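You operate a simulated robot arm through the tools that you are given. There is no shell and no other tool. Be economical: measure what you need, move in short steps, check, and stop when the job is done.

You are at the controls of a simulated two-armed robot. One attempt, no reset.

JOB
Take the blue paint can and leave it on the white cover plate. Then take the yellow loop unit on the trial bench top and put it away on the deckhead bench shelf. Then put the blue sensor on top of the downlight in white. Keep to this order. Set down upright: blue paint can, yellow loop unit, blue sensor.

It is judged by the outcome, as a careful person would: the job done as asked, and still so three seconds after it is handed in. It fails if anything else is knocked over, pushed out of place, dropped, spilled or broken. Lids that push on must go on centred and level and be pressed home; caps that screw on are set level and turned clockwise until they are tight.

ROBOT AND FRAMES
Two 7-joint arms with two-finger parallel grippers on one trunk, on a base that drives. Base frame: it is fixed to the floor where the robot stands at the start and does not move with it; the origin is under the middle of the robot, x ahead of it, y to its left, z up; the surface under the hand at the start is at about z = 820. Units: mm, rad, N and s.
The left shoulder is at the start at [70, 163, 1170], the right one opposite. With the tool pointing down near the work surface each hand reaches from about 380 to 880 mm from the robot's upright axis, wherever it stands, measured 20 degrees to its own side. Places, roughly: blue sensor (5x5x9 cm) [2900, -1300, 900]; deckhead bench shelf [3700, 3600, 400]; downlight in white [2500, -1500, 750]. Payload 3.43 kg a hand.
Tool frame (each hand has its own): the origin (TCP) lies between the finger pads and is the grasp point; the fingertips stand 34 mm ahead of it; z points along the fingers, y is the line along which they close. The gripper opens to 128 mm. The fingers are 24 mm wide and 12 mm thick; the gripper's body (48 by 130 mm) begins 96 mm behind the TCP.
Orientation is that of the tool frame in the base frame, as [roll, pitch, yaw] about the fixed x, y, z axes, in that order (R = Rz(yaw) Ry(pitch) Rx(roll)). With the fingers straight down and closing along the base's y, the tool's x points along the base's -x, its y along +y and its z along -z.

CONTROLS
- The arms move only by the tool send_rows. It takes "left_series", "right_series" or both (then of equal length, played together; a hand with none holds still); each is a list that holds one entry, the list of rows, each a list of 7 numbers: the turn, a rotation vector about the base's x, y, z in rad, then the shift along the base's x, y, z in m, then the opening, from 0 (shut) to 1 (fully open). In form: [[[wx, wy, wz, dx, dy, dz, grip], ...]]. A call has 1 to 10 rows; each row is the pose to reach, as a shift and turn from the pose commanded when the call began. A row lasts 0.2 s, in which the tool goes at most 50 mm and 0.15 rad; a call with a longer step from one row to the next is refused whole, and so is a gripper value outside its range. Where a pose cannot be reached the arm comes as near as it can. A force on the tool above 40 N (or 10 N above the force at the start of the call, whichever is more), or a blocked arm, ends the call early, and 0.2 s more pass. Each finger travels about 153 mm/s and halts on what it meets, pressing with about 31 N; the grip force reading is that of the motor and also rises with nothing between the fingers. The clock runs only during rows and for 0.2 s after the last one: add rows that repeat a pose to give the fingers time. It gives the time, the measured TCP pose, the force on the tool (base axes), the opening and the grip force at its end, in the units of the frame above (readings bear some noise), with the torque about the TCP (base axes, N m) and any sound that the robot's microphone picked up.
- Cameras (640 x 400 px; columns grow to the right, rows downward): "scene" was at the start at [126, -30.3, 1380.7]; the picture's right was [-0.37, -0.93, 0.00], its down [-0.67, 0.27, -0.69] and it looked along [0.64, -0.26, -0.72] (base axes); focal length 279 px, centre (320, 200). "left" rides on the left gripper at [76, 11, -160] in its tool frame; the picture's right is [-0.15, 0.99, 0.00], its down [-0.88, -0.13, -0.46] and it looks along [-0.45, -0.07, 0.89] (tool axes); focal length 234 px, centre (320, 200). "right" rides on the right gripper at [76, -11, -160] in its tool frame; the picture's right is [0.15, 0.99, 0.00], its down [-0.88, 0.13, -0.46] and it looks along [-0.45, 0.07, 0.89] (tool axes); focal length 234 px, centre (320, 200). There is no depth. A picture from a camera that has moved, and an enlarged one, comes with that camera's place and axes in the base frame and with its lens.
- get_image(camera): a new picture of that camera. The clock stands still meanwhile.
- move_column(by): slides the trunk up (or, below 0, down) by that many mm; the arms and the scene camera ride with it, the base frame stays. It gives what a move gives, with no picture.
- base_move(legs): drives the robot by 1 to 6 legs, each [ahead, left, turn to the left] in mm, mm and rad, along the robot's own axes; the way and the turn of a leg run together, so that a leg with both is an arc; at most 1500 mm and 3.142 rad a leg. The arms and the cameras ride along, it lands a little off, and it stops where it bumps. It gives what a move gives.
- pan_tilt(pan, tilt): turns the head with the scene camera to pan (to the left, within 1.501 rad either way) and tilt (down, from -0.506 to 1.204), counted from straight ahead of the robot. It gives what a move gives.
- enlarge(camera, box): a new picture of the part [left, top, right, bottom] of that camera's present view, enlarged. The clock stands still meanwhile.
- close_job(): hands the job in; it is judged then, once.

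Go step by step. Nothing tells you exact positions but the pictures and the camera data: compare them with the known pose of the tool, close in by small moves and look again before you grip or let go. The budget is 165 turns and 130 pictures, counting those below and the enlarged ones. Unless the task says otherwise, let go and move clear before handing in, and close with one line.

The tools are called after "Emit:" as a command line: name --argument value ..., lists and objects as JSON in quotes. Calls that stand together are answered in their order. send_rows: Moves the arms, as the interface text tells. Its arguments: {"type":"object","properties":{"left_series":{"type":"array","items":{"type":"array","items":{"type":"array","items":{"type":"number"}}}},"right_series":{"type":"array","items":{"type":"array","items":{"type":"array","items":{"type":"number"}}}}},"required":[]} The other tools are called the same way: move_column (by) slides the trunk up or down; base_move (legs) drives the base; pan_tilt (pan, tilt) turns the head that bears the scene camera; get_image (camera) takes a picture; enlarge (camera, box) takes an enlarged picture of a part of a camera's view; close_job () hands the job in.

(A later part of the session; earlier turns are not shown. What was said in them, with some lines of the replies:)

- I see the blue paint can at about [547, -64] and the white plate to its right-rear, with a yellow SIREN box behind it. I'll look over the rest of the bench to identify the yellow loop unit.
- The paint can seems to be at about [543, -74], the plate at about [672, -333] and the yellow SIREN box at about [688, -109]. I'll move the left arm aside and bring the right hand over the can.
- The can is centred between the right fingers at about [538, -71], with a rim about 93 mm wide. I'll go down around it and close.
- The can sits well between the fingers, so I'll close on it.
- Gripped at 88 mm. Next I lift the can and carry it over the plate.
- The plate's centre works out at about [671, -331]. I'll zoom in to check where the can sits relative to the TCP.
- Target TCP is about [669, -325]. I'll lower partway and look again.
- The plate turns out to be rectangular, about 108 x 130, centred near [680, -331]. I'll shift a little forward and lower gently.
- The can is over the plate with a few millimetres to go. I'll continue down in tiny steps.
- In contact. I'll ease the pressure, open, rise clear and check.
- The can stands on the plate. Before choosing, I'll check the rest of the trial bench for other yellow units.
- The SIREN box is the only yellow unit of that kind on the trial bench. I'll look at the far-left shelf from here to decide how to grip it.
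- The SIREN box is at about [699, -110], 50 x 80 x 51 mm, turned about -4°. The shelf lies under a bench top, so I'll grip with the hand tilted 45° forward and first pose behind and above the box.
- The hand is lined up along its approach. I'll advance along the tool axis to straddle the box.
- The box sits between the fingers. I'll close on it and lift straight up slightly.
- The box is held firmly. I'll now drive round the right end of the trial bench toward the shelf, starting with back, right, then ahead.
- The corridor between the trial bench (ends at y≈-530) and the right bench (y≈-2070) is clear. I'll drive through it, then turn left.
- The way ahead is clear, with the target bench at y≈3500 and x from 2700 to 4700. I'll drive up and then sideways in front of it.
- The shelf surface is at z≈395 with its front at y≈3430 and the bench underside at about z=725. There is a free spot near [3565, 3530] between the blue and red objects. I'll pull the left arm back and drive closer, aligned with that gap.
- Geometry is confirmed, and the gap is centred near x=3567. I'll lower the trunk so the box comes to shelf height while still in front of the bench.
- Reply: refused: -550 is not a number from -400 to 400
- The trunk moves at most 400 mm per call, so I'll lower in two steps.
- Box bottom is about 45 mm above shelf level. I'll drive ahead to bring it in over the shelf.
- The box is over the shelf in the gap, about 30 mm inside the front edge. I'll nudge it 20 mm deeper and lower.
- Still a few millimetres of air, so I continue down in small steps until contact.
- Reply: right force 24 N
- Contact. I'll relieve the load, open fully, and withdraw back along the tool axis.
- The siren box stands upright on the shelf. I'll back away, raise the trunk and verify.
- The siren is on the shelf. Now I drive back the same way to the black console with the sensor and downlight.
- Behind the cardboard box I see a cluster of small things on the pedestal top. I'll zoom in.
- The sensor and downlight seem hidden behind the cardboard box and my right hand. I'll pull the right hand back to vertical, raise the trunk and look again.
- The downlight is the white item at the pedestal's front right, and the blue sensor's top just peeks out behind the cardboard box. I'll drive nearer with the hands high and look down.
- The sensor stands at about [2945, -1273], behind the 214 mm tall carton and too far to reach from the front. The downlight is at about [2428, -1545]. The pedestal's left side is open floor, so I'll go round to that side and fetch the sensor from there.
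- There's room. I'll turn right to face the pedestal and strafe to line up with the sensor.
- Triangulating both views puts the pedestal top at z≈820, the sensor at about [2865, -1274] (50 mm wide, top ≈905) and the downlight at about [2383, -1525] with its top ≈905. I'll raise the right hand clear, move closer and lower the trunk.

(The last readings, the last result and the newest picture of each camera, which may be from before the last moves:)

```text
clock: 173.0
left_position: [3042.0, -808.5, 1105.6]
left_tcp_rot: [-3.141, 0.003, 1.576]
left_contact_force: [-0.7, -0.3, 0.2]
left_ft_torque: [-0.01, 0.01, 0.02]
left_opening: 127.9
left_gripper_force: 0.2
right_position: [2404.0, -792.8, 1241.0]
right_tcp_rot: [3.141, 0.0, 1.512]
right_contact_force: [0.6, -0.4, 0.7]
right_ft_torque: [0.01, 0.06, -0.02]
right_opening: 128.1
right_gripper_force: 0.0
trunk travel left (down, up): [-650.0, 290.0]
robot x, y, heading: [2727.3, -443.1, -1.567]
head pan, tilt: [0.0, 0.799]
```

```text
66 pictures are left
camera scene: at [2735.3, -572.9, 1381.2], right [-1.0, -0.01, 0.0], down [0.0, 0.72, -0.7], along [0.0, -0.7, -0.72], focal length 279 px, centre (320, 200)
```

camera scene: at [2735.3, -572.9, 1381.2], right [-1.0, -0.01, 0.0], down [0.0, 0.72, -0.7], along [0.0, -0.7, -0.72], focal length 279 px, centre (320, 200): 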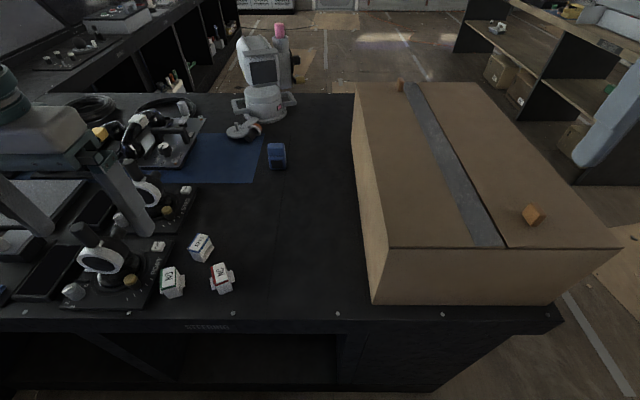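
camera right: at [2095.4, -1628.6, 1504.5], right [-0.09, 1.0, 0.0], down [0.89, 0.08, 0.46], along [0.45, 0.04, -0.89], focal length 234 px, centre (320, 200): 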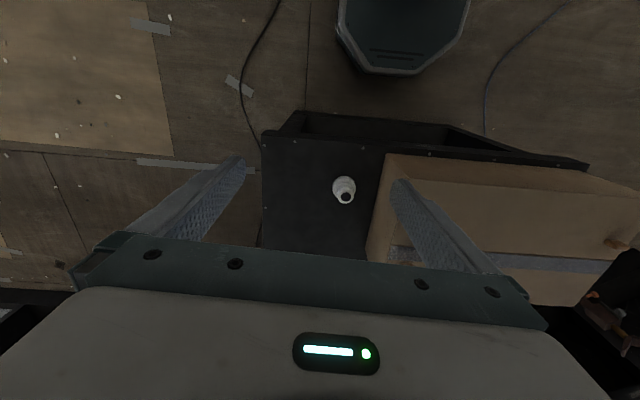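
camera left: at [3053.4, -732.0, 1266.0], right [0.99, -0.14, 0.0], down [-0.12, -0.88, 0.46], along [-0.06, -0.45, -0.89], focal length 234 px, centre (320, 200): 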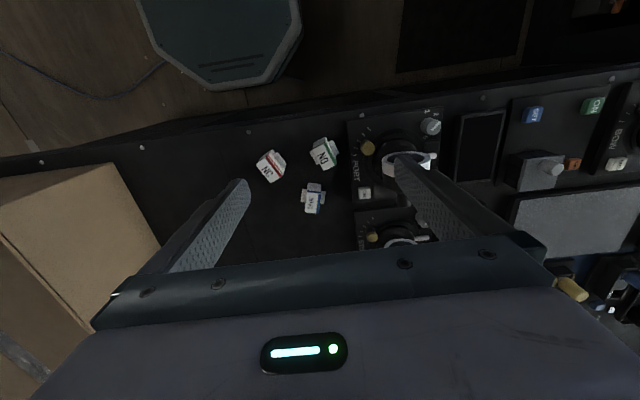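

The sensor is confirmed near [2867, -1274]. I'll bring the left hand over it at a safe height.

Emit:
send_rows --left_series '[[[0, 0, 0, -0.0175, -0.046, 0, 1], [0, 0, 0, -0.035, -0.092, 0, 1], [0, 0, 0, -0.0525, -0.138, 0, 1], [0, 0, 0, -0.07, -0.184, 0, 1], [0, 0, 0, -0.0875, -0.23, 0, 1], [0, 0, 0, -0.105, -0.276, 0, 1], [0, 0, 0, -0.1225, -0.322, 0, 1], [0, 0, 0, -0.14, -0.368, 0, 1], [0, 0, 0, -0.1575, -0.414, 0, 1], [0, 0, 0, -0.175, -0.46, 0, 1]]]'

Emit:
get_image --camera "left"

Emit:
get_image --camera "scene"

```text
clock: 175.2
left_position: [2867.7, -1251.4, 1106.2]
left_tcp_rot: [3.138, 0.003, 1.573]
left_contact_force: [-1.4, -0.3, -0.2]
left_ft_torque: [0.03, -0.15, 0.03]
left_opening: 128.2
left_gripper_force: 0.0
left hand out of reach, approached as far as the arm can: row 10
right_position: [2401.1, -792.5, 1238.6]
right_tcp_rot: [3.138, 0.0, 1.512]
right_contact_force: [-0.1, 0.0, 0.5]
right_ft_torque: [-0.02, 0.01, 0.04]
right_opening: 128.4
right_gripper_force: 0.1
trunk travel left (down, up): [-650.0, 290.0]
robot x, y, heading: [2733.0, -440.7, -1.567]
head pan, tilt: [0.0, 0.799]
```

```text
65 pictures are left
camera left: at [2879.3, -1174.7, 1265.5], right [0.99, -0.14, 0.0], down [-0.13, -0.88, 0.46], along [-0.06, -0.45, -0.89], focal length 234 px, centre (320, 200)
```

left: 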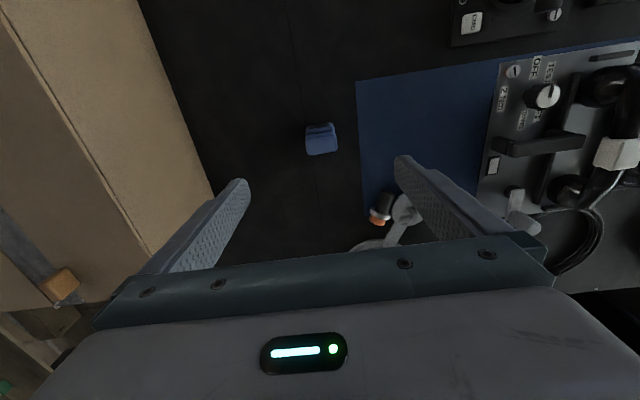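

```text
64 pictures are left
camera scene: at [2730.6, -572.6, 1381.1], right [-1.0, 0.0, 0.0], down [0.0, 0.72, -0.7], along [0.01, -0.7, -0.72], focal length 279 px, centre (320, 200)
```

scene: 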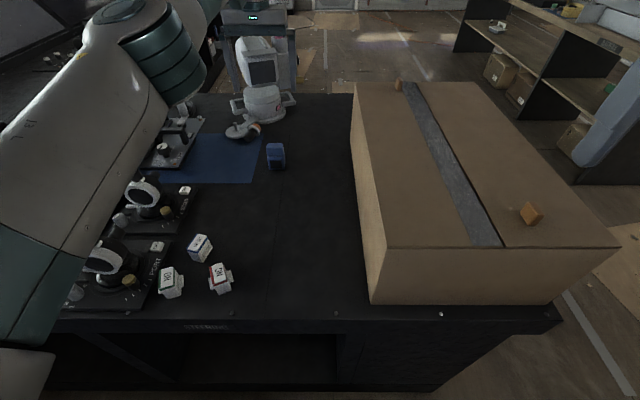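

Near its reach limit at this height; going lower will help. I'll descend to above the sensor and look.

Emit:
send_rows --left_series '[[[0, 0, 0, 0, 0.008, -0.04, 1], [0, 0, 0, 0, 0.008, -0.08, 1], [0, 0, 0, 0, 0.004, -0.11, 1], [0, 0, 0, 0, -0.004, -0.13, 1], [0, 0, 0, 0, -0.008, -0.13, 1], [0, 0, 0, 0, -0.008, -0.13, 1]]]'

Emit:
get_image --camera "left"

```text
clock: 176.6
left_position: [2875.8, -1257.1, 975.3]
left_tcp_rot: [-3.141, 0.001, 1.577]
left_contact_force: [-0.5, 0.6, -0.8]
left_ft_torque: [0.01, 0.0, 0.0]
left_opening: 127.9
left_gripper_force: 0.1
right_position: [2404.5, -793.0, 1240.3]
right_tcp_rot: [-3.139, 0.0, 1.512]
right_contact_force: [0.9, 0.1, 0.2]
right_ft_torque: [0.02, -0.02, 0.02]
right_opening: 128.1
right_gripper_force: 0.0
trunk travel left (down, up): [-650.0, 290.0]
robot x, y, heading: [2734.7, -441.1, -1.566]
head pan, tilt: [0.0, 0.799]
```

```text
63 pictures are left
camera left: at [2886.4, -1179.8, 1135.8], right [0.99, -0.14, 0.0], down [-0.12, -0.88, 0.46], along [-0.06, -0.45, -0.89], focal length 234 px, centre (320, 200)
```

left: 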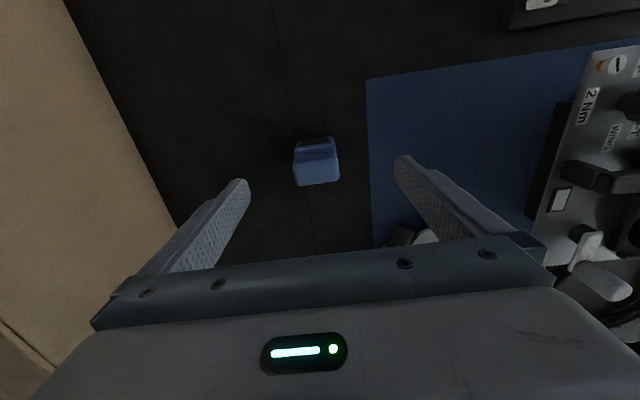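

The sensor is well between the fingers. I'll descend to TCP z≈875 with a slight correction.

Emit:
send_rows --left_series '[[[0, 0, 0, -0.004, -0.006, -0.03, 1], [0, 0, 0, -0.004, -0.006, -0.06, 1], [0, 0, 0, -0.004, -0.006, -0.08, 1], [0, 0, 0, -0.004, -0.006, -0.095, 1], [0, 0, 0, -0.004, -0.006, -0.1, 1], [0, 0, 0, -0.004, -0.006, -0.1, 1]]]'

Emit:
get_image --camera "left"

Emit:
enlarge --camera "scene" --box '[200, 60, 360, 180]'

```text
clock: 178.0
left_position: [2870.7, -1261.1, 876.7]
left_tcp_rot: [-3.14, 0.001, 1.579]
left_contact_force: [0.0, 0.3, -0.1]
left_ft_torque: [0.01, 0.01, 0.01]
left_opening: 128.0
left_gripper_force: 0.0
right_position: [2404.1, -791.9, 1239.4]
right_tcp_rot: [-3.141, 0.001, 1.51]
right_contact_force: [-0.9, 0.3, -0.6]
right_ft_torque: [-0.03, -0.03, -0.02]
right_opening: 127.8
right_gripper_force: 0.0
trunk travel left (down, up): [-650.0, 290.0]
robot x, y, heading: [2737.4, -446.1, -1.562]
head pan, tilt: [0.0, 0.799]
```

```text
62 pictures are left
camera left: at [2882.0, -1185.9, 1036.3], right [0.99, -0.14, 0.0], down [-0.12, -0.88, 0.46], along [-0.06, -0.45, -0.89], focal length 234 px, centre (320, 200)
```

left: 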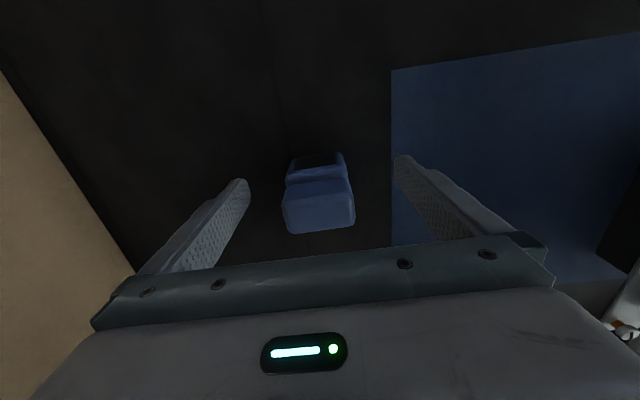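

```text
3.33 times, centred on (280, 120) of scene
camera zoom: at [2735.1, -573.2, 1381.1], right [-1.0, -0.01, 0.0], down [0.0, 0.72, -0.7], along [0.0, -0.7, -0.72], focal length 930 px, centre (453, 467)
```

zoom: 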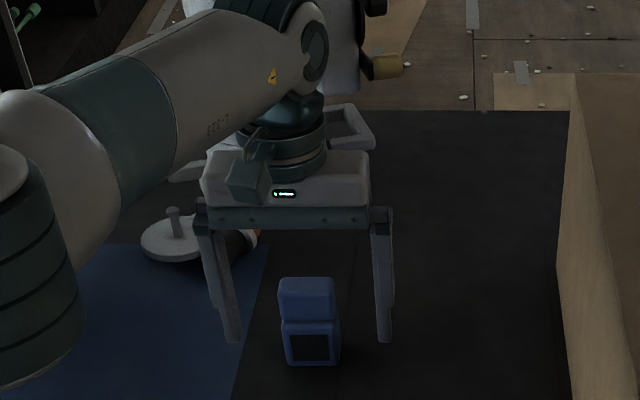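

The sensor is centred between the fingers. I'll go 8 mm lower and close.

Emit:
send_rows --left_series '[[[0, 0, 0, 0, -0.002, -0.004, 1], [0, 0, 0, 0, -0.002, -0.008, 1], [0, 0, 0, 0, -0.002, -0.008, 0.8], [0, 0, 0, 0, -0.002, -0.008, 0.6], [0, 0, 0, 0, -0.002, -0.008, 0.45], [0, 0, 0, 0, -0.002, -0.008, 0.3], [0, 0, 0, 0, -0.002, -0.008, 0.2], [0, 0, 0, 0, -0.002, -0.008, 0.2]]]'

Emit:
get_image --camera "left"

```text
clock: 179.8
left_position: [2869.6, -1266.9, 868.3]
left_tcp_rot: [-3.141, 0.002, 1.58]
left_contact_force: [0.9, 0.7, 0.7]
left_ft_torque: [-0.03, -0.01, 0.01]
left_opening: 49.3
left_gripper_force: 31.0
right_position: [2403.4, -791.8, 1239.5]
right_tcp_rot: [-3.141, 0.002, 1.511]
right_contact_force: [0.5, 0.2, 0.9]
right_ft_torque: [0.0, -0.02, -0.01]
right_opening: 127.8
right_gripper_force: 0.1
trunk travel left (down, up): [-650.0, 290.0]
robot x, y, heading: [2731.9, -441.5, -1.57]
head pan, tilt: [0.0, 0.799]
```

```text
60 pictures are left
camera left: at [2882.0, -1188.8, 1027.2], right [0.99, -0.14, 0.0], down [-0.12, -0.88, 0.46], along [-0.06, -0.45, -0.89], focal length 234 px, centre (320, 200)
```

left: 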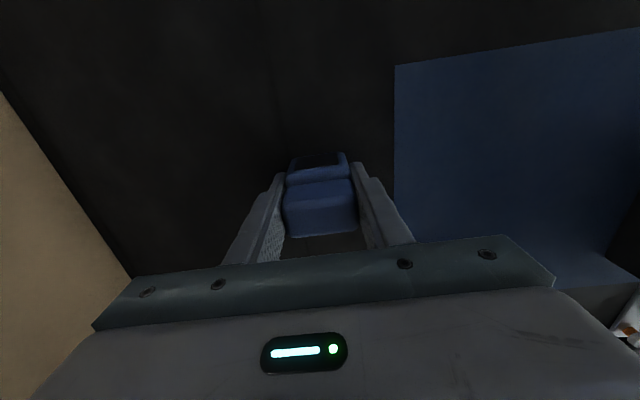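

Gripped at 49 mm. I'll lift with the trunk, then draw the hand back toward the robot.

Emit:
move_column --by 200

Emit:
send_rows --left_series '[[[0, 0, 0, 0, 0.045, 0, 0.2], [0, 0, 0, 0, 0.09, 0, 0.2], [0, 0, 0, 0, 0.135, 0, 0.2], [0, 0, 0, 0, 0.18, 0, 0.2], [0, 0, 0, 0.01, 0.225, 0, 0.2], [0, 0, 0, 0.02, 0.27, 0, 0.2], [0, 0, 0, 0.03, 0.31, 0, 0.2], [0, 0, 0, 0.04, 0.34, 0, 0.2], [0, 0, 0, 0.04, 0.35, 0, 0.2], [0, 0, 0, 0.04, 0.35, 0, 0.2]]]'

Emit:
get_image --camera "left"

Emit:
get_image --camera "scene"

```text
clock: 181.9
left_position: [2870.2, -1264.1, 1067.6]
left_tcp_rot: [3.141, 0.001, 1.578]
left_contact_force: [0.6, 0.3, -0.9]
left_ft_torque: [0.01, 0.01, 0.0]
left_opening: 49.3
left_gripper_force: 31.3
right_position: [2402.9, -791.6, 1440.0]
right_tcp_rot: [-3.141, -0.001, 1.512]
right_contact_force: [0.4, 1.2, -0.6]
right_ft_torque: [0.02, -0.01, 0.01]
right_opening: 127.8
right_gripper_force: 0.0
trunk travel left (down, up): [-850.0, 90.0]
robot x, y, heading: [2733.6, -442.0, -1.564]
head pan, tilt: [0.0, 0.799]
```

```text
clock: 184.1
left_position: [2912.4, -915.2, 1066.7]
left_tcp_rot: [-3.142, 0.003, 1.577]
left_contact_force: [1.5, -0.3, -0.3]
left_ft_torque: [0.03, -0.02, -0.02]
left_opening: 49.7
left_gripper_force: 30.7
right_position: [2404.6, -792.3, 1440.2]
right_tcp_rot: [3.141, 0.001, 1.513]
right_contact_force: [0.7, -0.3, 1.2]
right_ft_torque: [0.02, -0.01, 0.03]
right_opening: 127.9
right_gripper_force: 0.0
trunk travel left (down, up): [-850.0, 90.0]
robot x, y, heading: [2735.3, -442.3, -1.568]
head pan, tilt: [0.0, 0.799]
```

```text
59 pictures are left
camera left: at [2922.5, -839.3, 1227.2], right [0.99, -0.14, 0.0], down [-0.12, -0.88, 0.46], along [-0.06, -0.45, -0.89], focal length 234 px, centre (320, 200)
```

left: 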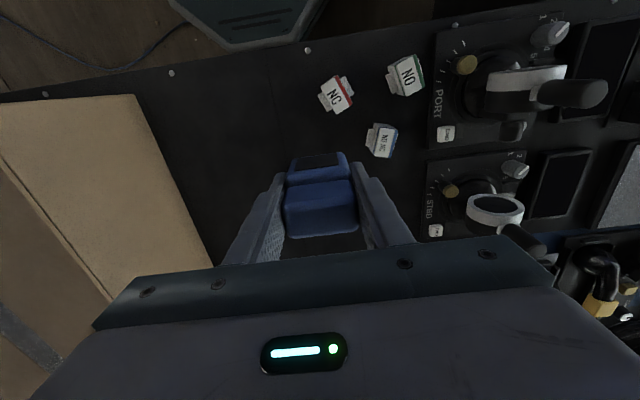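

```text
58 pictures are left
camera scene: at [2735.3, -573.5, 1581.1], right [-1.0, -0.01, 0.0], down [0.0, 0.72, -0.7], along [0.0, -0.7, -0.72], focal length 279 px, centre (320, 200)
```

scene: 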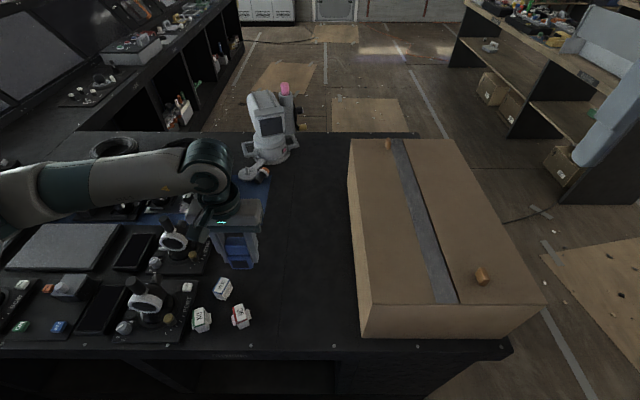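

Holding firmly. I'll raise a bit more, back off, turn, and drive round to the front of the downlight.

Emit:
move_column --by 85

Emit:
base_move --legs '[[-130, 0, 0], [0, 0, 1.568], [-1300, 0, 0], [0, -1390, 0]]'

Emit:
get_image --camera "scene"

```text
clock: 185.3
left_position: [2910.4, -915.2, 1151.9]
left_tcp_rot: [3.14, 0.002, 1.577]
left_contact_force: [-1.1, -0.2, -0.9]
left_ft_torque: [-0.02, -0.02, -0.02]
left_opening: 49.8
left_gripper_force: 31.2
right_position: [2404.5, -793.5, 1524.1]
right_tcp_rot: [3.142, 0.0, 1.512]
right_contact_force: [-0.4, 0.3, 0.4]
right_ft_torque: [-0.07, 0.04, 0.0]
right_opening: 128.0
right_gripper_force: 0.1
trunk travel left (down, up): [-935.0, 5.0]
robot x, y, heading: [2732.4, -439.5, -1.562]
head pan, tilt: [0.0, 0.799]
```

```text
clock: 203.3
left_position: [1906.4, -1558.7, 1152.9]
left_tcp_rot: [-3.14, 0.001, -3.135]
left_contact_force: [-0.1, 0.3, -0.8]
left_ft_torque: [0.03, -0.01, 0.01]
left_opening: 49.7
left_gripper_force: 30.2
right_position: [1783.0, -2066.8, 1525.9]
right_tcp_rot: [-3.141, 0.0, 3.082]
right_contact_force: [0.4, -0.4, -0.1]
right_ft_torque: [0.02, -0.01, -0.01]
right_opening: 128.1
right_gripper_force: 0.0
trunk travel left (down, up): [-935.0, 5.0]
robot x, y, heading: [1432.6, -1739.5, 0.005]
head pan, tilt: [0.0, 0.799]
```

```text
57 pictures are left
camera scene: at [1564.2, -1736.4, 1666.1], right [0.01, -1.0, 0.0], down [-0.72, 0.0, -0.7], along [0.7, 0.0, -0.72], focal length 279 px, centre (320, 200)
```

scene: 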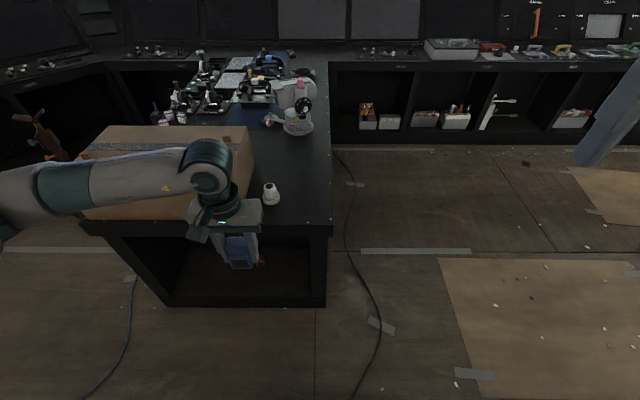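

The downlight is at about [2380, -1532]. I'll drive forward to bring the hand just short of it.

Emit:
base_move --legs '[[390, 0, 0]]'

Emit:
get_image --camera "left"

Emit:
enlarge --camera "scene" --box '[180, 200, 340, 320]'

```text
clock: 205.8
left_position: [2300.8, -1556.6, 1152.7]
left_tcp_rot: [-3.141, 0.005, -3.135]
left_contact_force: [-0.8, -0.3, -0.9]
left_ft_torque: [-0.01, 0.01, 0.02]
left_opening: 49.5
left_gripper_force: 31.3
right_position: [2178.8, -2065.0, 1527.4]
right_tcp_rot: [-3.141, 0.002, 3.08]
right_contact_force: [-0.6, -0.6, 0.0]
right_ft_torque: [-0.02, 0.01, -0.01]
right_opening: 128.2
right_gripper_force: 0.0
trunk travel left (down, up): [-935.0, 5.0]
robot x, y, heading: [1833.3, -1735.2, 0.01]
head pan, tilt: [0.0, 0.799]
```

```text
56 pictures are left
camera left: at [2225.9, -1545.8, 1312.9], right [0.14, 0.99, 0.0], down [0.88, -0.12, 0.46], along [0.45, -0.06, -0.89], focal length 234 px, centre (320, 200)
```

left: 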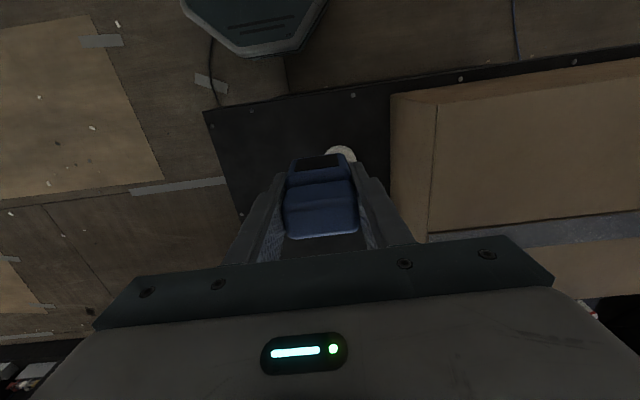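

```text
3.33 times, centred on (260, 260) of scene
camera zoom: at [1959.6, -1734.8, 1666.4], right [0.01, -1.0, 0.0], down [-0.72, 0.0, -0.7], along [0.7, 0.0, -0.72], focal length 930 px, centre (520, 0)
```

zoom: 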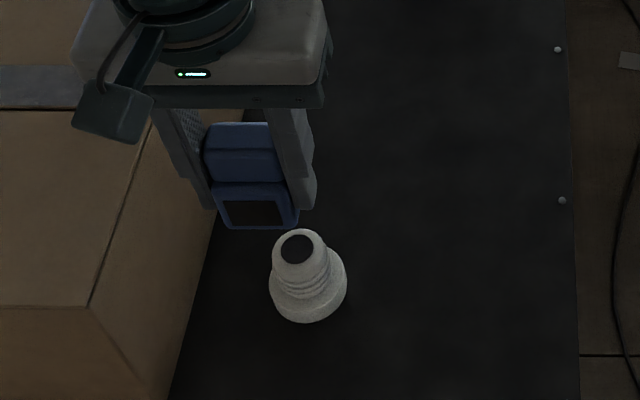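

I'll zoom on the held sensor in the left camera to measure how it sits relative to the TCP.

Emit:
enlarge --camera "left" --box '[260, 130, 380, 250]'

```text
3.33 times, centred on (320, 190) of left
camera zoom: at [2225.9, -1545.8, 1312.9], right [0.14, 0.99, 0.0], down [0.88, -0.12, 0.46], along [0.45, -0.06, -0.89], focal length 781 px, centre (320, 233)
```

zoom: 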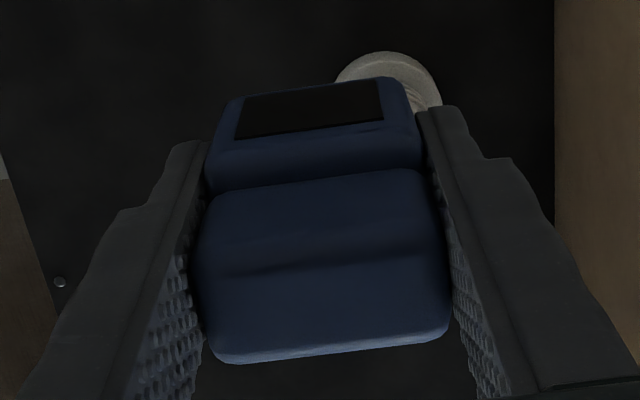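

The sensor's centre is about 9 mm forward of the TCP. I'll move the TCP to about [2380, -1530] and lower the trunk by 150 mm.

Emit:
send_rows --left_series '[[[0, 0, 0, 0.03, 0.01, 0, 0.2], [0, 0, 0, 0.06, 0.02, 0, 0.2], [0, 0, 0, 0.079, 0.027, 0, 0.2], [0, 0, 0, 0.079, 0.027, 0, 0.2]]]'

Emit:
move_column --by -150

Emit:
enlarge --camera "scene" --box '[170, 180, 330, 300]'

Emit:
get_image --camera "left"

```text
clock: 206.8
left_position: [2382.9, -1526.7, 1151.0]
left_tcp_rot: [-3.139, 0.002, -3.134]
left_contact_force: [-0.6, 0.3, -0.7]
left_ft_torque: [-0.01, -0.06, -0.02]
left_opening: 49.6
left_gripper_force: 30.7
right_position: [2179.6, -2064.7, 1524.9]
right_tcp_rot: [-3.141, 0.002, 3.082]
right_contact_force: [-0.6, 1.0, -0.5]
right_ft_torque: [0.02, 0.02, 0.01]
right_opening: 128.3
right_gripper_force: 0.1
trunk travel left (down, up): [-935.0, 5.0]
robot x, y, heading: [1829.7, -1737.8, 0.006]
head pan, tilt: [0.0, 0.799]
```

```text
clock: 208.5
left_position: [2383.3, -1527.0, 1001.3]
left_tcp_rot: [-3.14, 0.001, -3.134]
left_contact_force: [-0.8, -0.3, -1.1]
left_ft_torque: [0.01, 0.01, -0.01]
left_opening: 49.5
left_gripper_force: 31.0
right_position: [2179.7, -2065.8, 1376.5]
right_tcp_rot: [3.14, -0.001, 3.083]
right_contact_force: [0.2, 0.5, -0.7]
right_ft_torque: [0.01, 0.02, -0.04]
right_opening: 128.1
right_gripper_force: 0.1
trunk travel left (down, up): [-785.0, 155.0]
robot x, y, heading: [1829.0, -1733.7, 0.004]
head pan, tilt: [0.0, 0.799]
```

```text
3.33 times, centred on (250, 240) of scene
camera zoom: at [1962.0, -1734.8, 1516.2], right [0.01, -1.0, 0.0], down [-0.72, 0.0, -0.7], along [0.7, 0.0, -0.72], focal length 930 px, centre (553, 67)
```

zoom: 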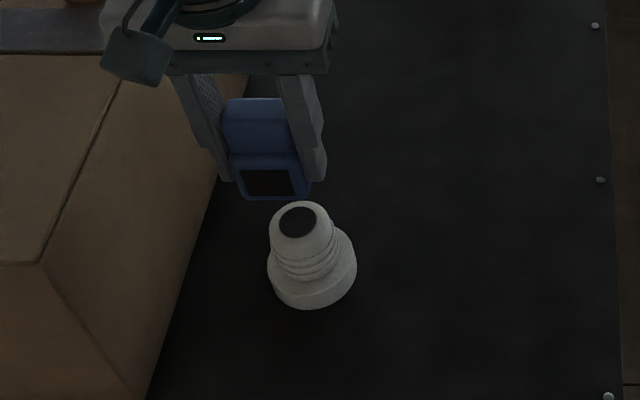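

```text
52 pictures are left
camera left: at [2307.2, -1515.8, 1161.6], right [0.14, 0.99, 0.0], down [0.88, -0.12, 0.46], along [0.45, -0.06, -0.89], focal length 234 px, centre (320, 200)
```

left: 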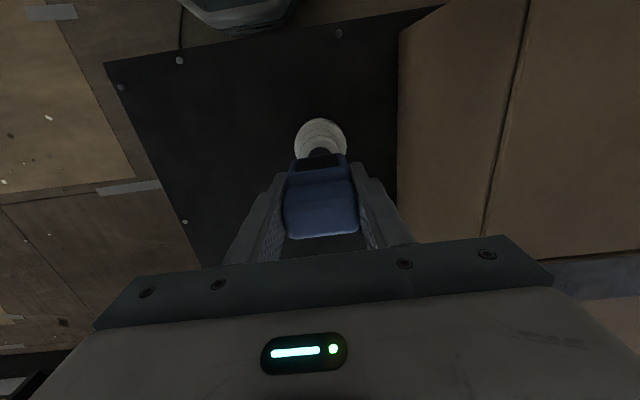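

Alignment looks close. I'll lower 36 mm more and recheck just above the downlight.

Emit:
send_rows --left_series '[[[0, 0, 0, -0.002, -0.001, -0.015, 0.2], [0, 0, 0, -0.003, -0.002, -0.03, 0.2], [0, 0, 0, -0.003, -0.002, -0.036, 0.2], [0, 0, 0, -0.003, -0.002, -0.036, 0.2]]]'

Emit:
enlarge --camera "scene" --box '[200, 200, 300, 280]'

Emit:
enlarge --camera "left" --box '[260, 90, 380, 250]'

```text
clock: 209.5
left_position: [2379.7, -1530.8, 965.3]
left_tcp_rot: [-3.14, 0.002, -3.134]
left_contact_force: [-0.5, -0.8, -0.9]
left_ft_torque: [0.0, 0.01, 0.01]
left_opening: 49.4
left_gripper_force: 31.4
right_position: [2181.7, -2064.4, 1375.2]
right_tcp_rot: [-3.141, 0.001, 3.082]
right_contact_force: [0.6, 0.3, 0.3]
right_ft_torque: [0.03, -0.02, 0.0]
right_opening: 127.7
right_gripper_force: 0.1
trunk travel left (down, up): [-785.0, 155.0]
robot x, y, heading: [1829.5, -1736.9, 0.007]
head pan, tilt: [0.0, 0.799]
```

```text
5.00 times, centred on (250, 240) of scene
camera zoom: at [1962.2, -1734.8, 1516.1], right [0.01, -1.0, 0.0], down [-0.72, 0.0, -0.7], along [0.7, 0.0, -0.72], focal length 1395 px, centre (670, 0)
```

zoom: 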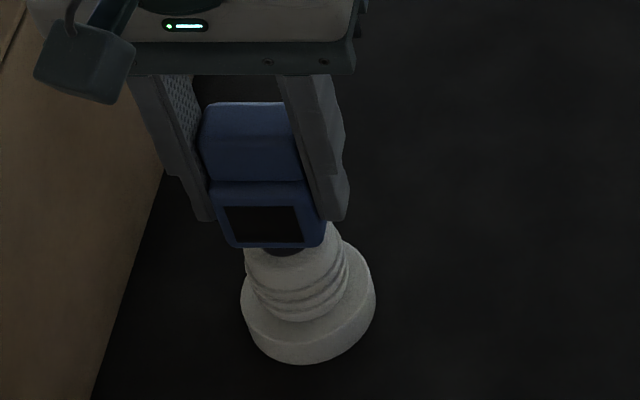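

```text
2.50 times, centred on (320, 170) of left
camera zoom: at [2304.4, -1519.6, 1124.8], right [0.14, 0.99, 0.0], down [0.88, -0.12, 0.46], along [0.45, -0.06, -0.89], focal length 585 px, centre (320, 275)
```

zoom: 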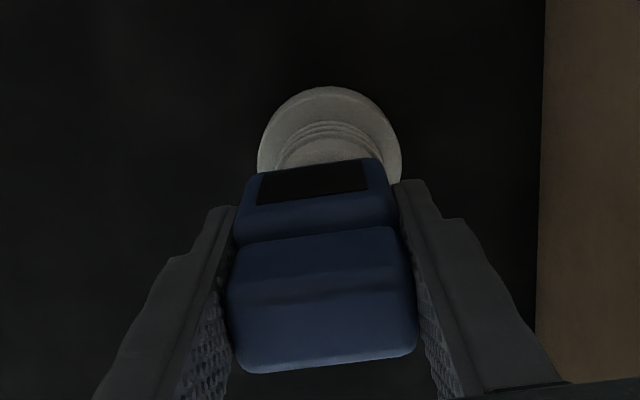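

Both views agree that the sensor is centred over the downlight within a few millimetres. I'll descend slowly until contact.

Emit:
send_rows --left_series '[[[0, 0, 0, 0, 0.001, -0.003, 0.2], [0, 0, 0, 0, 0.001, -0.006, 0.2], [0, 0, 0, 0, 0.001, -0.008, 0.2], [0, 0, 0, 0, 0.001, -0.01, 0.2], [0, 0, 0, 0, 0.001, -0.012, 0.2], [0, 0, 0, 0, 0.001, -0.012, 0.2]]]'

Emit:
enlarge --camera "scene" --box '[200, 200, 300, 280]'

```text
clock: 210.9
left_position: [2378.7, -1528.4, 952.4]
left_tcp_rot: [-3.14, 0.0, -3.135]
left_contact_force: [-1.5, 0.5, -1.1]
left_ft_torque: [0.02, 0.02, 0.0]
left_opening: 49.7
left_gripper_force: 31.5
right_position: [2180.1, -2064.8, 1376.0]
right_tcp_rot: [3.141, 0.0, 3.083]
right_contact_force: [0.7, -0.6, 0.4]
right_ft_torque: [0.02, 0.0, 0.0]
right_opening: 128.2
right_gripper_force: 0.1
trunk travel left (down, up): [-785.0, 155.0]
robot x, y, heading: [1832.0, -1732.0, 0.003]
head pan, tilt: [0.0, 0.799]
```

```text
5.00 times, centred on (250, 240) of scene
camera zoom: at [1962.1, -1734.9, 1516.1], right [0.01, -1.0, 0.0], down [-0.72, 0.0, -0.7], along [0.7, 0.0, -0.72], focal length 1395 px, centre (670, 0)
```

zoom: 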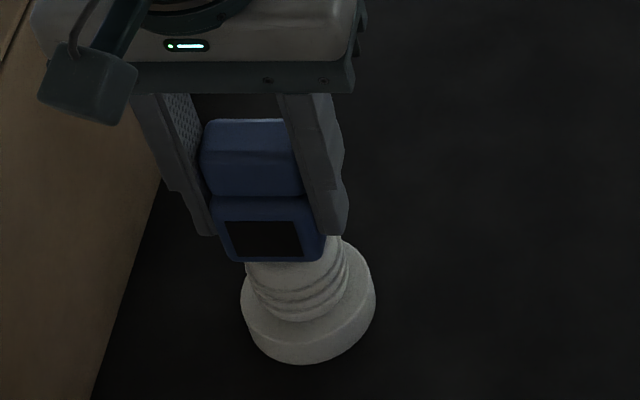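

Axis check agrees within about 3 mm. I continue down.

Emit:
send_rows --left_series '[[[0, 0, 0, 0, 0, -0.002, 0.2], [0, 0, 0, 0, 0, -0.004, 0.2], [0, 0, 0, 0, 0, -0.006, 0.2], [0, 0, 0, 0, 0, -0.006, 0.2]]]'

```text
clock: 211.9
left_position: [2378.5, -1528.5, 946.3]
left_tcp_rot: [-3.14, 0.002, -3.134]
left_contact_force: [0.9, -0.2, -1.3]
left_ft_torque: [-0.03, 0.02, 0.0]
left_opening: 49.5
left_gripper_force: 30.8
right_position: [2180.8, -2064.3, 1374.7]
right_tcp_rot: [3.141, 0.0, 3.084]
right_contact_force: [-0.7, -1.5, 0.1]
right_ft_torque: [0.03, -0.02, 0.02]
right_opening: 127.9
right_gripper_force: 0.1
trunk travel left (down, up): [-785.0, 155.0]
robot x, y, heading: [1831.4, -1736.1, 0.007]
head pan, tilt: [0.0, 0.799]
```

Emit:
enlarge --camera "scene" --box '[200, 200, 300, 280]'

Emit:
send_rows --left_series '[[[0, 0, 0, 0, 0, -0.001, 0.2], [0, 0, 0, 0, 0, -0.002, 0.2], [0, 0, 0, 0, 0, -0.003, 0.2], [0, 0, 0, 0, 0, -0.003, 0.2]]]'

```text
5.00 times, centred on (250, 240) of scene
camera zoom: at [1962.2, -1734.9, 1516.1], right [0.01, -1.0, 0.0], down [-0.72, 0.0, -0.7], along [0.7, 0.0, -0.72], focal length 1395 px, centre (670, 0)
```

zoom: 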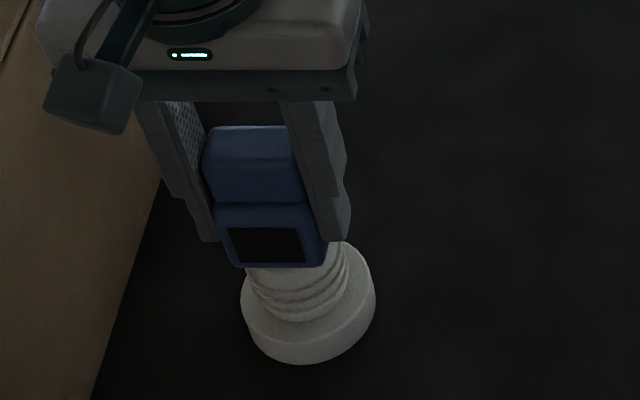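

```text
clock: 212.9
left_position: [2379.3, -1529.5, 944.5]
left_tcp_rot: [-3.142, 0.001, -3.135]
left_contact_force: [-0.1, -0.2, -0.1]
left_ft_torque: [-0.03, -0.03, 0.02]
left_opening: 49.4
left_gripper_force: 30.6
right_position: [2180.8, -2064.9, 1374.4]
right_tcp_rot: [-3.139, 0.0, 3.084]
right_contact_force: [-1.0, -0.3, -1.1]
right_ft_torque: [0.03, 0.0, 0.02]
right_opening: 127.9
right_gripper_force: 0.1
trunk travel left (down, up): [-785.0, 155.0]
robot x, y, heading: [1833.6, -1737.3, 0.003]
head pan, tilt: [0.0, 0.799]
```

Emit:
send_rows --left_series '[[[0, 0, 0, 0, 0, -0.001, 0.2], [0, 0, 0, 0, 0, -0.002, 0.2], [0, 0, 0, 0, 0, -0.003, 0.2], [0, 0, 0, 0, 0, -0.003, 0.2]]]'

```text
clock: 213.9
left_position: [2379.6, -1528.6, 942.7]
left_tcp_rot: [-3.139, 0.003, -3.134]
left_contact_force: [2.2, 1.0, 5.5]
left_ft_torque: [0.03, -0.18, -0.02]
left_opening: 49.6
left_gripper_force: 31.0
right_position: [2180.2, -2064.8, 1377.0]
right_tcp_rot: [-3.141, 0.001, 3.084]
right_contact_force: [-1.0, -0.5, 0.7]
right_ft_torque: [0.0, -0.02, -0.01]
right_opening: 128.0
right_gripper_force: 0.1
trunk travel left (down, up): [-785.0, 155.0]
robot x, y, heading: [1830.3, -1737.3, 0.007]
head pan, tilt: [0.0, 0.799]
```

Light contact, and the torque puts the contact point right under the sensor's centre. I'll ease up a millimetre, open part way (the carton is nearby) and check before withdrawing.

Emit:
send_rows --left_series '[[[0, 0, 0, 0, 0, 0.001, 0.2], [0, 0, 0, 0, 0, 0.001, 0.36], [0, 0, 0, 0, 0, 0.001, 0.42], [0, 0, 0, 0, 0, 0.001, 0.5], [0, 0, 0, 0, 0, 0.001, 0.6], [0, 0, 0, 0, 0, 0.001, 0.6]]]'

Emit:
enlarge --camera "scene" --box '[200, 200, 300, 280]'

Emit:
enlarge --camera "left" --box '[240, 90, 400, 250]'

```text
clock: 215.3
left_position: [2378.5, -1527.7, 942.8]
left_tcp_rot: [3.14, -0.001, -3.135]
left_contact_force: [0.1, 0.2, -0.2]
left_ft_torque: [0.02, -0.03, -0.02]
left_opening: 76.9
left_gripper_force: 0.0
right_position: [2180.8, -2064.9, 1375.4]
right_tcp_rot: [3.141, 0.0, 3.085]
right_contact_force: [0.0, 0.1, 1.0]
right_ft_torque: [-0.01, -0.01, -0.02]
right_opening: 128.0
right_gripper_force: 0.2
trunk travel left (down, up): [-785.0, 155.0]
robot x, y, heading: [1827.6, -1736.6, 0.008]
head pan, tilt: [0.0, 0.799]
```

```text
5.00 times, centred on (250, 240) of scene
camera zoom: at [1962.0, -1734.9, 1516.1], right [0.01, -1.0, 0.0], down [-0.72, 0.0, -0.7], along [0.7, 0.0, -0.72], focal length 1395 px, centre (670, 0)
```

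zoom: 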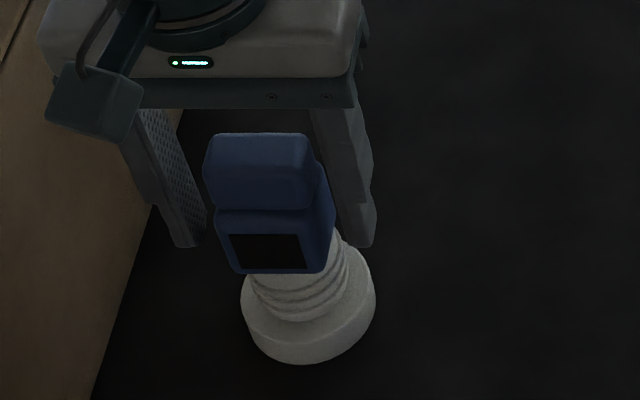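

```text
2.50 times, centred on (320, 170) of left
camera zoom: at [2303.7, -1516.7, 1102.5], right [0.14, 0.99, 0.0], down [0.88, -0.12, 0.46], along [0.45, -0.06, -0.89], focal length 585 px, centre (320, 275)
```

zoom: 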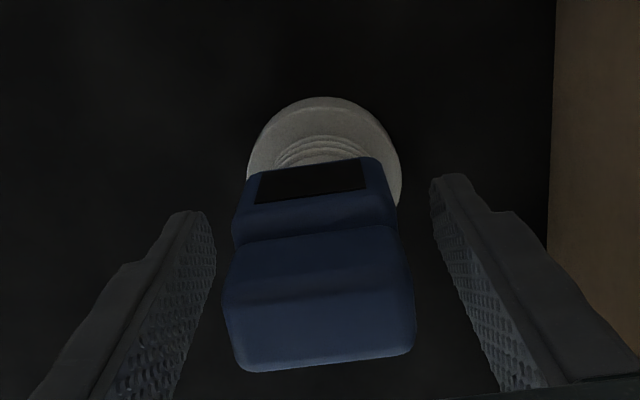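

The sensor stands freely on the downlight. I'll withdraw straight up.

Emit:
send_rows --left_series '[[[0, 0, 0, 0, 0, 0.02, 0.6], [0, 0, 0, 0, 0, 0.05, 0.6], [0, 0, 0, 0, 0, 0.08, 0.6], [0, 0, 0, 0, 0, 0.12, 0.6], [0, 0, 0, 0, 0, 0.16, 0.6], [0, 0, 0, -0.03, 0, 0.18, 0.6], [0, 0, 0, -0.07, 0, 0.18, 0.6], [0, 0, 0, -0.1, 0, 0.18, 0.6]]]'

Emit:
base_move --legs '[[-250, 0, 0]]'

Emit:
get_image --camera "scene"

Emit:
enlarge --camera "scene" --box '[220, 150, 340, 240]'

```text
clock: 217.1
left_position: [2279.4, -1527.6, 1121.9]
left_tcp_rot: [3.142, 0.001, -3.134]
left_contact_force: [0.3, -0.6, -0.2]
left_ft_torque: [-0.02, 0.0, -0.04]
left_opening: 76.7
left_gripper_force: 0.0
right_position: [2179.9, -2064.4, 1376.3]
right_tcp_rot: [-3.142, 0.002, 3.082]
right_contact_force: [0.1, 1.0, -0.2]
right_ft_torque: [-0.01, 0.0, 0.02]
right_opening: 127.8
right_gripper_force: 0.0
trunk travel left (down, up): [-785.0, 155.0]
robot x, y, heading: [1833.4, -1736.4, 0.008]
head pan, tilt: [0.0, 0.799]
```

```text
clock: 218.9
left_position: [2029.0, -1526.7, 1121.9]
left_tcp_rot: [-3.141, -0.001, -3.127]
left_contact_force: [1.4, -1.1, 0.9]
left_ft_torque: [0.0, 0.03, -0.02]
left_opening: 76.7
left_gripper_force: 0.1
right_position: [1933.1, -2066.3, 1375.3]
right_tcp_rot: [3.14, 0.001, 3.09]
right_contact_force: [0.1, -0.6, 0.3]
right_ft_torque: [0.01, 0.0, 0.02]
right_opening: 127.9
right_gripper_force: 0.1
trunk travel left (down, up): [-785.0, 155.0]
robot x, y, heading: [1581.8, -1735.1, 0.019]
head pan, tilt: [0.0, 0.799]
```

```text
45 pictures are left
camera scene: at [1713.5, -1736.3, 1516.0], right [0.01, -1.0, 0.0], down [-0.72, -0.01, -0.7], along [0.7, 0.01, -0.72], focal length 279 px, centre (320, 200)
```

scene: 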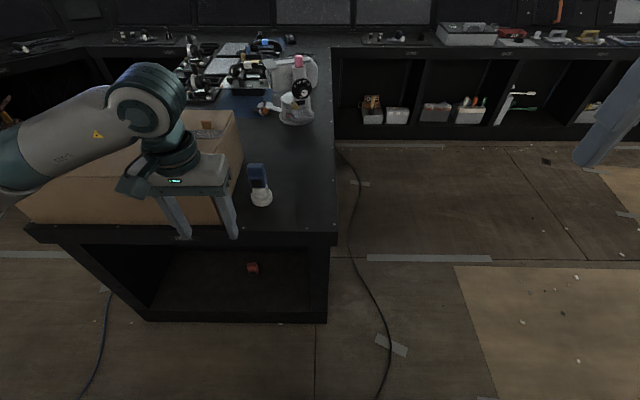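

```text
4.44 times, centred on (280, 195) of scene
camera zoom: at [1713.5, -1736.3, 1516.0], right [0.01, -1.0, 0.0], down [-0.72, -0.01, -0.7], along [0.7, 0.01, -0.72], focal length 1240 px, centre (498, 222)
```

zoom: 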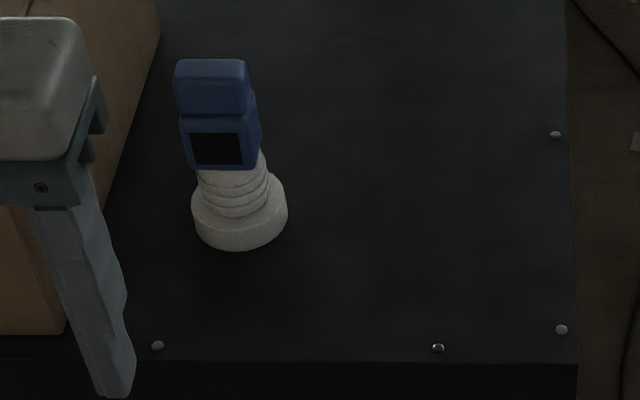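

The sensor stands upright and centred on the downlight. The can is on the cover plate, the siren unit is on the shelf, and both hands are clear, so I'll hand in.

Emit:
close_job

```text
The job is handed in.
```

The job is done in the order asked and handed in: the blue paint can is on the white cover plate, the yellow loop unit is on the deckhead bench shelf, and the blue sensor is on the white downlight, all upright. I took the yellow box marked SIREN to be the loop unit, as nothing on the trial bench carried that name.
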